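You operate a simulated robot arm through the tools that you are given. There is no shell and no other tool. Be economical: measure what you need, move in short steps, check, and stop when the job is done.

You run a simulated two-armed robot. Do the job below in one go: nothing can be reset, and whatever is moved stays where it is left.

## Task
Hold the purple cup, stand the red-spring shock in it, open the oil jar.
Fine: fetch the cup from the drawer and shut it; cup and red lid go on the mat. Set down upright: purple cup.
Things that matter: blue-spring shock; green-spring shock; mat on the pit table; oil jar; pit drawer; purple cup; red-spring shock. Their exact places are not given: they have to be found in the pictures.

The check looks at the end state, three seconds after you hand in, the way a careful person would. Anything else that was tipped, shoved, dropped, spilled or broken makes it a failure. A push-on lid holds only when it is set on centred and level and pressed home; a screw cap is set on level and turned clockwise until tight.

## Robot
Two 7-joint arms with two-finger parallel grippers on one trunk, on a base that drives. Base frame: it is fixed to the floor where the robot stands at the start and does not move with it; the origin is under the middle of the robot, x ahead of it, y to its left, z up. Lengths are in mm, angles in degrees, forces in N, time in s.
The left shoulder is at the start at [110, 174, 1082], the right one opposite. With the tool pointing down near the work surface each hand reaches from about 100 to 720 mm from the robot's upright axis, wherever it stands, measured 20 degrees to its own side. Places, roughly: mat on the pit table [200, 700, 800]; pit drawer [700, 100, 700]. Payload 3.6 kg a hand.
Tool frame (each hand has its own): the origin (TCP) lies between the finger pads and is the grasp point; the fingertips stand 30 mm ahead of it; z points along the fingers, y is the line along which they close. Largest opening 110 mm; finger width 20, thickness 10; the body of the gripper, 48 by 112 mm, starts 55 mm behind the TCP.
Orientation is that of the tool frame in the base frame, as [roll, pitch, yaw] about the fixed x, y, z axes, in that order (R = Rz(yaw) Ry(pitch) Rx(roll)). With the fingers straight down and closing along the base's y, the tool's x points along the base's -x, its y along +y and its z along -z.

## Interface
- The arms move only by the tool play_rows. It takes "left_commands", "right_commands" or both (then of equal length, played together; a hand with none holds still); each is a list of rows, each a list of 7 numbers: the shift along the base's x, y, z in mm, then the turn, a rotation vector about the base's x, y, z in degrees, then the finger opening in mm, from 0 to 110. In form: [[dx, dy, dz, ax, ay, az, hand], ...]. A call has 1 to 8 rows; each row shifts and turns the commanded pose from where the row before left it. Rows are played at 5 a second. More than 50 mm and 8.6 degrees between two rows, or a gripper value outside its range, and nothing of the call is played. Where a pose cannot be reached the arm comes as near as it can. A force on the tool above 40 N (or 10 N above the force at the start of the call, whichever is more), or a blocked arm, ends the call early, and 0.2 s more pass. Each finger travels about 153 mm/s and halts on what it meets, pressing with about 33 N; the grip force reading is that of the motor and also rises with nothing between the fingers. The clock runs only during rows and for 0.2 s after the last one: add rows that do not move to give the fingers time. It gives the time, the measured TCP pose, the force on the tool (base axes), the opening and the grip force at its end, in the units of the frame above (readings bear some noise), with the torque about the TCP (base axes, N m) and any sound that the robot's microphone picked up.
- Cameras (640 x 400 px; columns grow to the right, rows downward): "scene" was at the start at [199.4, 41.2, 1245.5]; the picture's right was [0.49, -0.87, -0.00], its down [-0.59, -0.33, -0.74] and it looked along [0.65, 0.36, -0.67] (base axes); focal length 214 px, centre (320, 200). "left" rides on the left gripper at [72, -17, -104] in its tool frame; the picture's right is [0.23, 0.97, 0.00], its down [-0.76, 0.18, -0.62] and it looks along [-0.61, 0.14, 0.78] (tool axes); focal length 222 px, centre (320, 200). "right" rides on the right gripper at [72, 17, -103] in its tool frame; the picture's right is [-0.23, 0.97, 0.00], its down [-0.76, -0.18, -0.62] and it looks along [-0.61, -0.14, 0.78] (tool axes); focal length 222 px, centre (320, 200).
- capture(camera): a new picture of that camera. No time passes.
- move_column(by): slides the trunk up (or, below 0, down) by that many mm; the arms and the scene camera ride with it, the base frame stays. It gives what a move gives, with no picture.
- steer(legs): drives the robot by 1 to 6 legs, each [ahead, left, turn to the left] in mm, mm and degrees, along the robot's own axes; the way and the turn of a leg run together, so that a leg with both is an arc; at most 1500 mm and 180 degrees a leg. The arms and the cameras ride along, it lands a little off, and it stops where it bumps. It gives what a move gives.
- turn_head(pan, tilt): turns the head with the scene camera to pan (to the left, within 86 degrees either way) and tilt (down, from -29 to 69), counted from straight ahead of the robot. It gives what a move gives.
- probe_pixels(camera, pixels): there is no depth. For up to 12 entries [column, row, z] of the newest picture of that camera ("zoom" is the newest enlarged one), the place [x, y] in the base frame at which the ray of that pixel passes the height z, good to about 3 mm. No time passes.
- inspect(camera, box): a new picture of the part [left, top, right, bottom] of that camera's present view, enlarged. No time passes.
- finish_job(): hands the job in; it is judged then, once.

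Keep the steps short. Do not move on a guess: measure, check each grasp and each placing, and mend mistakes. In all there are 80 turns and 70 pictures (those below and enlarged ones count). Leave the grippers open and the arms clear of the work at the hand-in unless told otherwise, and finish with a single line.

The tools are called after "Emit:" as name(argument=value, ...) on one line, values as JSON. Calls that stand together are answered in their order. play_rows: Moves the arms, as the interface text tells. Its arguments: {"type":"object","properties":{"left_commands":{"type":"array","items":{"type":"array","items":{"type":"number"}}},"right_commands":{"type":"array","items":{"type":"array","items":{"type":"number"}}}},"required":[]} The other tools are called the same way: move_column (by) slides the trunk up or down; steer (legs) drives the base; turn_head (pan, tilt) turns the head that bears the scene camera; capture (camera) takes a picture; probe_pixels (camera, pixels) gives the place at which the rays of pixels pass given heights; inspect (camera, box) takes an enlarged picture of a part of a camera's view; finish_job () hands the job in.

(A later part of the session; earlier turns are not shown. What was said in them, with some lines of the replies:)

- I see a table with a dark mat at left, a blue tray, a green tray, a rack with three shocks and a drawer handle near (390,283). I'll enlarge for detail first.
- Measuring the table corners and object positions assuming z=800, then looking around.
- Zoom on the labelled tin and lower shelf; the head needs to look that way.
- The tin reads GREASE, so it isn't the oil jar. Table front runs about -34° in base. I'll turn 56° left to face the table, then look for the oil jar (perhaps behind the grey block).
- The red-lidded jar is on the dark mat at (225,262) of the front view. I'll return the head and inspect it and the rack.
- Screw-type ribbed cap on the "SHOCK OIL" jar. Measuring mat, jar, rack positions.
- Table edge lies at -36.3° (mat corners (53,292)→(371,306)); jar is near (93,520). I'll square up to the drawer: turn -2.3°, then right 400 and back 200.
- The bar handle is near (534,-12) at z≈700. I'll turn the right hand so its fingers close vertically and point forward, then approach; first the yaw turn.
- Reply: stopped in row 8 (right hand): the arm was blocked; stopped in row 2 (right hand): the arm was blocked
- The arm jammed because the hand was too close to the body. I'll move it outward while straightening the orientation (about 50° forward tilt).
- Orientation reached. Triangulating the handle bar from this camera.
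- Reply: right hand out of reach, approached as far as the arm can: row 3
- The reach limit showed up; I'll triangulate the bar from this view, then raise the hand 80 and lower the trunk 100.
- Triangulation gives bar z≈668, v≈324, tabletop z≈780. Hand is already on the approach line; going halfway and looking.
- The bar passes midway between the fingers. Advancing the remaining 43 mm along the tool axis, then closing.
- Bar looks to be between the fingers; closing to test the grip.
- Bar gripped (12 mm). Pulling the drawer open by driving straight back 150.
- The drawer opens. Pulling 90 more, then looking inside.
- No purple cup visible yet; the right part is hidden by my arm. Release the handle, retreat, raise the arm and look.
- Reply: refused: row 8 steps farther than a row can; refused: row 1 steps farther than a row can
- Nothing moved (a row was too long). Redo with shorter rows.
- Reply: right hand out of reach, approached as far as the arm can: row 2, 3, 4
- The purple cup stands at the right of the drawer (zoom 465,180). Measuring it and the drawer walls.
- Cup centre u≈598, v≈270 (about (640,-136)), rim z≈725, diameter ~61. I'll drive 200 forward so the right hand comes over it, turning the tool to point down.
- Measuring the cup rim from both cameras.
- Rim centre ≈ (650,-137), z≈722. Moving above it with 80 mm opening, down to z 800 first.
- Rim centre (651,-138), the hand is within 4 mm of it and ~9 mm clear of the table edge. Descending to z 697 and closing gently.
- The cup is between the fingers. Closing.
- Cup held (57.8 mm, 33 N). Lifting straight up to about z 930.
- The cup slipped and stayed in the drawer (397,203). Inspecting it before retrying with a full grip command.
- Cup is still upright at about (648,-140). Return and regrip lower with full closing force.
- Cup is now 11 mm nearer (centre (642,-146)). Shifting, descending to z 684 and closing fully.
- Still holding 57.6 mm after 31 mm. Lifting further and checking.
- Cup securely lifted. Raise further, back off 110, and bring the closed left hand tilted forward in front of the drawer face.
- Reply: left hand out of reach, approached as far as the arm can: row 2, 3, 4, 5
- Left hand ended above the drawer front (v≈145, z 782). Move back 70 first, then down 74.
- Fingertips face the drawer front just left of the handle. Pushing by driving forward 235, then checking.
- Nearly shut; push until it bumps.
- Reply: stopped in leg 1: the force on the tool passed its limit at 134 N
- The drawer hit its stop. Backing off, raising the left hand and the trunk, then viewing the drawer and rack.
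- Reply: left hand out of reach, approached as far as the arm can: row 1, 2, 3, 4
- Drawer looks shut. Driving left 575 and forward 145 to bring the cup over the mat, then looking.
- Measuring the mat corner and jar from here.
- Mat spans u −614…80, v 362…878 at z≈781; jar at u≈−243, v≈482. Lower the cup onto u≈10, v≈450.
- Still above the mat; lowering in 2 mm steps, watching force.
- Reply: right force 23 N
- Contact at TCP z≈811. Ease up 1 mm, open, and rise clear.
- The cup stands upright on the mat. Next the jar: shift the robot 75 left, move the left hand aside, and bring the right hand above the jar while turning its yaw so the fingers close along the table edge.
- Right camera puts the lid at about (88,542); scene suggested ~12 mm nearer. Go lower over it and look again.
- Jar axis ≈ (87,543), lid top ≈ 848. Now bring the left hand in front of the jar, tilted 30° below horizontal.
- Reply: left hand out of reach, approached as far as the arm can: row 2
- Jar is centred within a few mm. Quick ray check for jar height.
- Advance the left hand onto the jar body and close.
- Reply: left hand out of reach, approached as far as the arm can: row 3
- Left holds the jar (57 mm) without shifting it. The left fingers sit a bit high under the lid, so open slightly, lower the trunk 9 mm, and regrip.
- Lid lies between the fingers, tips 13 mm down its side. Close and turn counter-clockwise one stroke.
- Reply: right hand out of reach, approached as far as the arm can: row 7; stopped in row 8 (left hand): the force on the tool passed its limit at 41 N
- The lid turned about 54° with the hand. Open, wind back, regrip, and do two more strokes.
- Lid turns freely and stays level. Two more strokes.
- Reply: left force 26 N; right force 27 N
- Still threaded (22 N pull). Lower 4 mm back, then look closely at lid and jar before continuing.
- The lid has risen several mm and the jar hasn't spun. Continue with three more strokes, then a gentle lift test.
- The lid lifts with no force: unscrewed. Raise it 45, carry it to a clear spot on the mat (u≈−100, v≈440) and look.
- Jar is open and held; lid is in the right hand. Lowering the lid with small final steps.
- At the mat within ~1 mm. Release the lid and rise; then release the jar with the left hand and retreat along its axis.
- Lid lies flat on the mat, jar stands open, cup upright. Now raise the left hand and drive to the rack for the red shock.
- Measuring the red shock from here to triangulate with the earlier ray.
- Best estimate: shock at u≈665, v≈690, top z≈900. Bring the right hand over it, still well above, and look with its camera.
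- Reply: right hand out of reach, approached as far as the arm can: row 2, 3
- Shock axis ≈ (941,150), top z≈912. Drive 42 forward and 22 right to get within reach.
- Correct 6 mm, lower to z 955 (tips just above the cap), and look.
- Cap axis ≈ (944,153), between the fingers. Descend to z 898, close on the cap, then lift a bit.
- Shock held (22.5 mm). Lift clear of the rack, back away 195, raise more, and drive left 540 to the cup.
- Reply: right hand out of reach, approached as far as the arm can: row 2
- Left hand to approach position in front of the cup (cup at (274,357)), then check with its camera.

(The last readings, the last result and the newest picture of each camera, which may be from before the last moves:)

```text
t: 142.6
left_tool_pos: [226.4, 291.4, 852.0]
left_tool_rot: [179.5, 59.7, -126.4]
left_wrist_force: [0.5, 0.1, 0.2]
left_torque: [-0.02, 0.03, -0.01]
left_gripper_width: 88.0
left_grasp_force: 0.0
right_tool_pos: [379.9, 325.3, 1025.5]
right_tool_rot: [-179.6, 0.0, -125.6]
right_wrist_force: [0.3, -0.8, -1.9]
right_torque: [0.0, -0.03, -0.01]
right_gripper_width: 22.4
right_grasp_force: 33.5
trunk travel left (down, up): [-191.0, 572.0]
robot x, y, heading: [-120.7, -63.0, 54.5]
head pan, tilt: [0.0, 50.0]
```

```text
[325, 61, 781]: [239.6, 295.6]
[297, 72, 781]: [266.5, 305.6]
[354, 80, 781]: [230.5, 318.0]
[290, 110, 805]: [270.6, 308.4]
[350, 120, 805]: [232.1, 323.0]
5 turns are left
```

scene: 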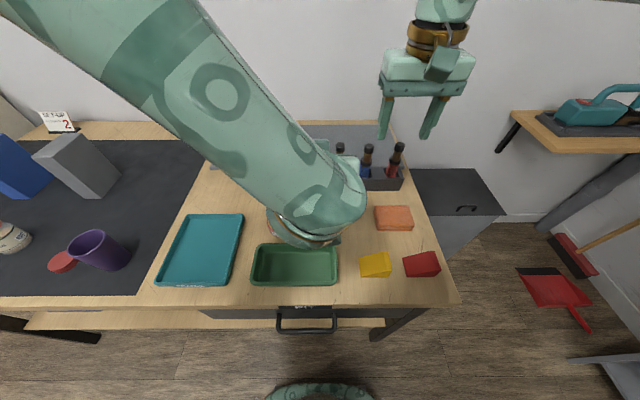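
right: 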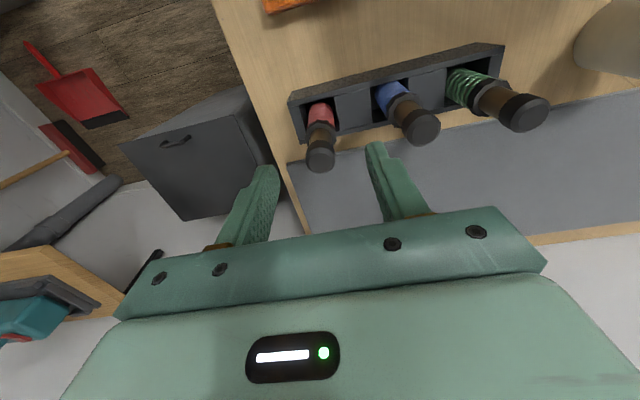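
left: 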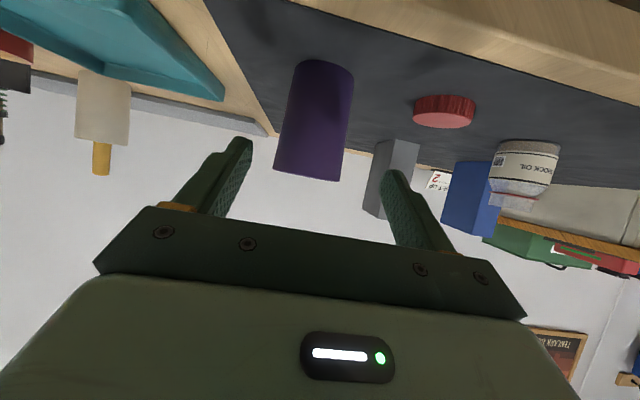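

Cup is centred between the left fingers. Grip it with the left hand and bring the shock over it.

Emit:
play_rows(left_commands=[[14.8, 20.1, -13, 0, 0, 0, 88], [14.8, 20.1, -13, 0, 0, 0, 88], [14.8, 20.1, -13, 0, 0, 0, 88], [0, 0, 0, 0, 0, 0, 76], [0, 0, 0, 0, 0, 0, 66], [0, 0, 0, 0, 0, 0, 58], [0, 0, 0, 0, 0, 0, 20], [0, 0, 0, 0, 0, 0, 0]])

Emit:
play_rows(right_commands=[[-26.5, 7.9, 0, 0, 0, 0, 0], [-26.5, 7.9, 0, 0, 0, 0, 0], [-26.5, 7.9, 0, 0, 0, 0, 0], [-26.5, 7.8, 0, 0, 0, 0, 0], [0, 0, -20, 0, 0, 0, 0], [0, 0, -15, 0, 0, 0, 0], [0, 0, 0, 0, 0, 0, 0]])

Emit:
inspect(camera="scene", box=[260, 100, 420, 240])

```text
t: 144.4
left_tool_pos: [271.7, 354.1, 812.6]
left_tool_rot: [179.4, 59.6, -126.5]
left_wrist_force: [-0.7, -0.5, -0.6]
left_torque: [0.02, -0.03, -0.03]
left_gripper_width: 57.5
left_grasp_force: 33.3
right_tool_pos: [379.7, 326.3, 1024.1]
right_tool_rot: [-179.7, -0.2, -125.7]
right_wrist_force: [0.9, -0.4, -1.2]
right_torque: [-0.01, 0.0, 0.03]
right_gripper_width: 22.7
right_grasp_force: 33.1
trunk travel left (down, up): [-191.0, 572.0]
robot x, y, heading: [-119.2, -64.9, 54.2]
head pan, tilt: [0.0, 50.0]
```

```text
t: 146.0
left_tool_pos: [271.3, 354.3, 812.5]
left_tool_rot: [179.4, 59.6, -126.5]
left_wrist_force: [-0.3, 0.5, 0.1]
left_torque: [0.02, 0.03, -0.02]
left_gripper_width: 57.6
left_grasp_force: 33.0
right_tool_pos: [272.4, 356.0, 988.5]
right_tool_rot: [-179.7, -0.1, -125.7]
right_wrist_force: [0.6, -0.4, -0.9]
right_torque: [0.02, -0.01, -0.01]
right_gripper_width: 22.5
right_grasp_force: 33.0
trunk travel left (down, up): [-191.0, 572.0]
robot x, y, heading: [-114.4, -65.5, 54.2]
head pan, tilt: [0.0, 50.0]
```

```text
2.86 times, centred on (340, 170) of scene
4 turns are left
```

zoom: 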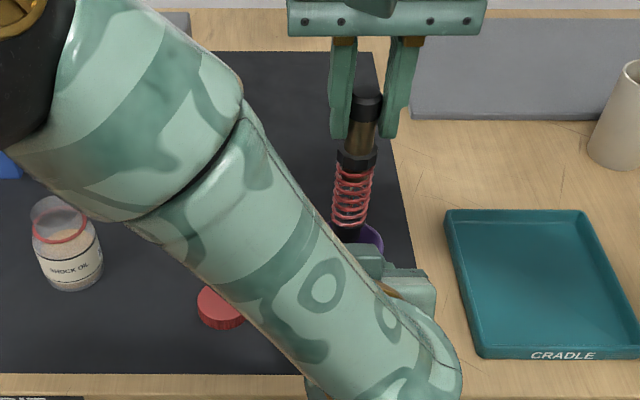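

Shock is right above the cup (both at u≈9, v≈449). Lower it in.

Emit:
play_rows(right_commands=[[0, 0, -25, 0, 0, 0, 0], [0, 0, -25, 0, 0, 0, 0], [0, 0, -20, 0, 0, 0, 0], [0, 0, -10, 0, 0, 0, 0], [0, 0, -4, 0, 0, 0, 0], [0, 0, -3, 0, 0, 0, 0], [0, 0, 0, 0, 0, 0, 0]])

Emit:
play_rows(right_commands=[[0, 0, -1.5, 0, 0, 0, 0], [0, 0, -1.5, 0, 0, 0, 0], [0, 0, 0, 0, 0, 0, 0]])

Emit:
play_rows(right_commands=[[0, 0, -1.5, 0, 0, 0, 0], [0, 0, -1, 0, 0, 0, 0], [0, 0, 0, 0, 0, 0, 0]])

```text
t: 147.6
left_tool_pos: [271.7, 355.1, 812.1]
left_tool_rot: [179.3, 59.5, -126.5]
left_wrist_force: [5.4, 7.2, -9.9]
left_torque: [0.09, 0.09, 0.01]
left_gripper_width: 57.6
left_grasp_force: 33.0
right_tool_pos: [272.0, 358.5, 903.1]
right_tool_rot: [-179.7, 0.0, -125.8]
right_wrist_force: [-4.6, -6.9, 12.0]
right_torque: [-0.64, 0.41, -0.02]
right_gripper_width: 22.7
right_grasp_force: 33.2
trunk travel left (down, up): [-191.0, 572.0]
robot x, y, heading: [-117.9, -65.5, 54.5]
head pan, tilt: [0.0, 50.0]
```

```text
t: 148.4
left_tool_pos: [270.8, 354.5, 811.8]
left_tool_rot: [179.3, 59.5, -126.5]
left_wrist_force: [0.0, 4.1, -16.2]
left_torque: [-0.06, 0.37, -0.07]
left_gripper_width: 57.6
left_grasp_force: 32.6
right_tool_pos: [273.4, 358.7, 901.6]
right_tool_rot: [-179.7, 0.2, -125.7]
right_wrist_force: [0.5, 0.4, 25.2]
right_torque: [0.23, -0.27, 0.0]
right_gripper_width: 22.9
right_grasp_force: 33.0
trunk travel left (down, up): [-191.0, 572.0]
robot x, y, heading: [-118.3, -64.7, 54.3]
head pan, tilt: [0.0, 50.0]
```

```text
t: 149.2
left_tool_pos: [271.5, 354.2, 811.8]
left_tool_rot: [179.5, 59.5, -126.6]
left_wrist_force: [-0.3, -0.9, -18.8]
left_torque: [-0.22, 0.37, 0.01]
left_gripper_width: 57.3
left_grasp_force: 33.2
right_tool_pos: [272.2, 357.2, 898.1]
right_tool_rot: [-179.6, 0.1, -125.7]
right_wrist_force: [0.1, -0.3, 24.7]
right_torque: [0.18, -0.21, 0.01]
right_gripper_width: 22.4
right_grasp_force: 33.4
trunk travel left (down, up): [-191.0, 572.0]
robot x, y, heading: [-119.2, -64.5, 54.5]
head pan, tilt: [0.0, 50.0]
3 turns are left
```

Shock is bottomed in the cup. Release the shock, rise; release the cup, retreat; final look.

Emit:
play_rows(right_commands=[[0, 0, 1.5, 0, 0, 0, 0], [0, 0, 0, 0, 0, 0, 22], [0, 0, 0, 0, 0, 0, 27], [0, 0, 0, 0, 0, 0, 40], [0, 0, 15, 0, 0, 0, 50], [0, 0, 40, 0, 0, 0, 50], [0, 0, 45, 0, 0, 0, 50], [0, 0, 30, 0, 0, 0, 50]])

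Emit:
play_rows(left_commands=[[0, 0, 0, 0, 0, 0, 56], [0, 0, 0, 0, 0, 0, 60], [0, 0, 0, 0, 0, 0, 70], [0, 0, 0, 0, 0, 0, 88], [-13, -17.5, 12.5, 0, 0, 0, 88], [-13, -17.5, 12.5, 0, 0, 0, 88], [-13, -17.5, 12.5, 0, 0, 0, 88], [-13, -17.5, 12.5, 0, 0, 0, 88]])

Emit:
steer(legs=[[-220, 0, 0]])

Emit:
capture(camera="scene")

```text
t: 151.0
left_tool_pos: [271.8, 354.8, 811.7]
left_tool_rot: [179.4, 59.6, -126.5]
left_wrist_force: [-0.6, -0.3, -0.2]
left_torque: [0.0, -0.05, 0.01]
left_gripper_width: 57.5
left_grasp_force: 32.8
right_tool_pos: [273.6, 356.9, 1028.4]
right_tool_rot: [-179.8, -0.1, -125.7]
right_wrist_force: [-0.3, -0.4, 0.4]
right_torque: [-0.01, 0.0, 0.02]
right_gripper_width: 50.0
right_grasp_force: 0.0
trunk travel left (down, up): [-191.0, 572.0]
robot x, y, heading: [-116.8, -67.2, 54.5]
head pan, tilt: [0.0, 50.0]
```

```text
t: 152.8
left_tool_pos: [220.9, 283.6, 861.7]
left_tool_rot: [179.4, 59.6, -126.5]
left_wrist_force: [0.4, -0.6, -0.6]
left_torque: [0.0, 0.02, 0.01]
left_gripper_width: 87.8
left_grasp_force: 0.0
right_tool_pos: [274.1, 357.3, 1028.4]
right_tool_rot: [-179.7, 0.1, -125.8]
right_wrist_force: [0.5, 0.6, 0.1]
right_torque: [0.02, -0.03, 0.02]
right_gripper_width: 50.2
right_grasp_force: 0.1
trunk travel left (down, up): [-191.0, 572.0]
robot x, y, heading: [-118.0, -65.7, 54.5]
head pan, tilt: [0.0, 50.0]
```

```text
t: 154.5
left_tool_pos: [92.9, 105.9, 862.4]
left_tool_rot: [179.4, 59.7, -126.5]
left_wrist_force: [0.7, -0.3, -0.3]
left_torque: [-0.01, -0.01, 0.03]
left_gripper_width: 88.1
left_grasp_force: 0.1
right_tool_pos: [145.2, 178.9, 1028.3]
right_tool_rot: [-179.6, 0.0, -125.7]
right_wrist_force: [-0.7, -0.1, -0.3]
right_torque: [0.03, 0.02, 0.02]
right_gripper_width: 50.1
right_grasp_force: 0.0
trunk travel left (down, up): [-191.0, 572.0]
robot x, y, heading: [-246.2, -242.8, 54.2]
head pan, tilt: [0.0, 50.0]
```

```text
0 pictures are left
2 turns are left
```

scene: 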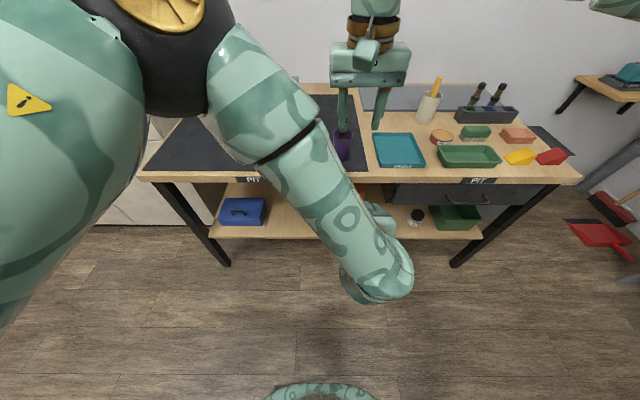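

The cup stands upright on the mat at (343,145) with the shock in it. The drawer is shut, the green and blue shocks are still in the rack, and both hands are open and clear. Handing in.

Emit:
finish_job()

```text
The job is handed in.
```

The purple cup stands upright on the mat with the red-spring shock in it, the oil jar is open with its red lid on the mat, and the drawer is shut.
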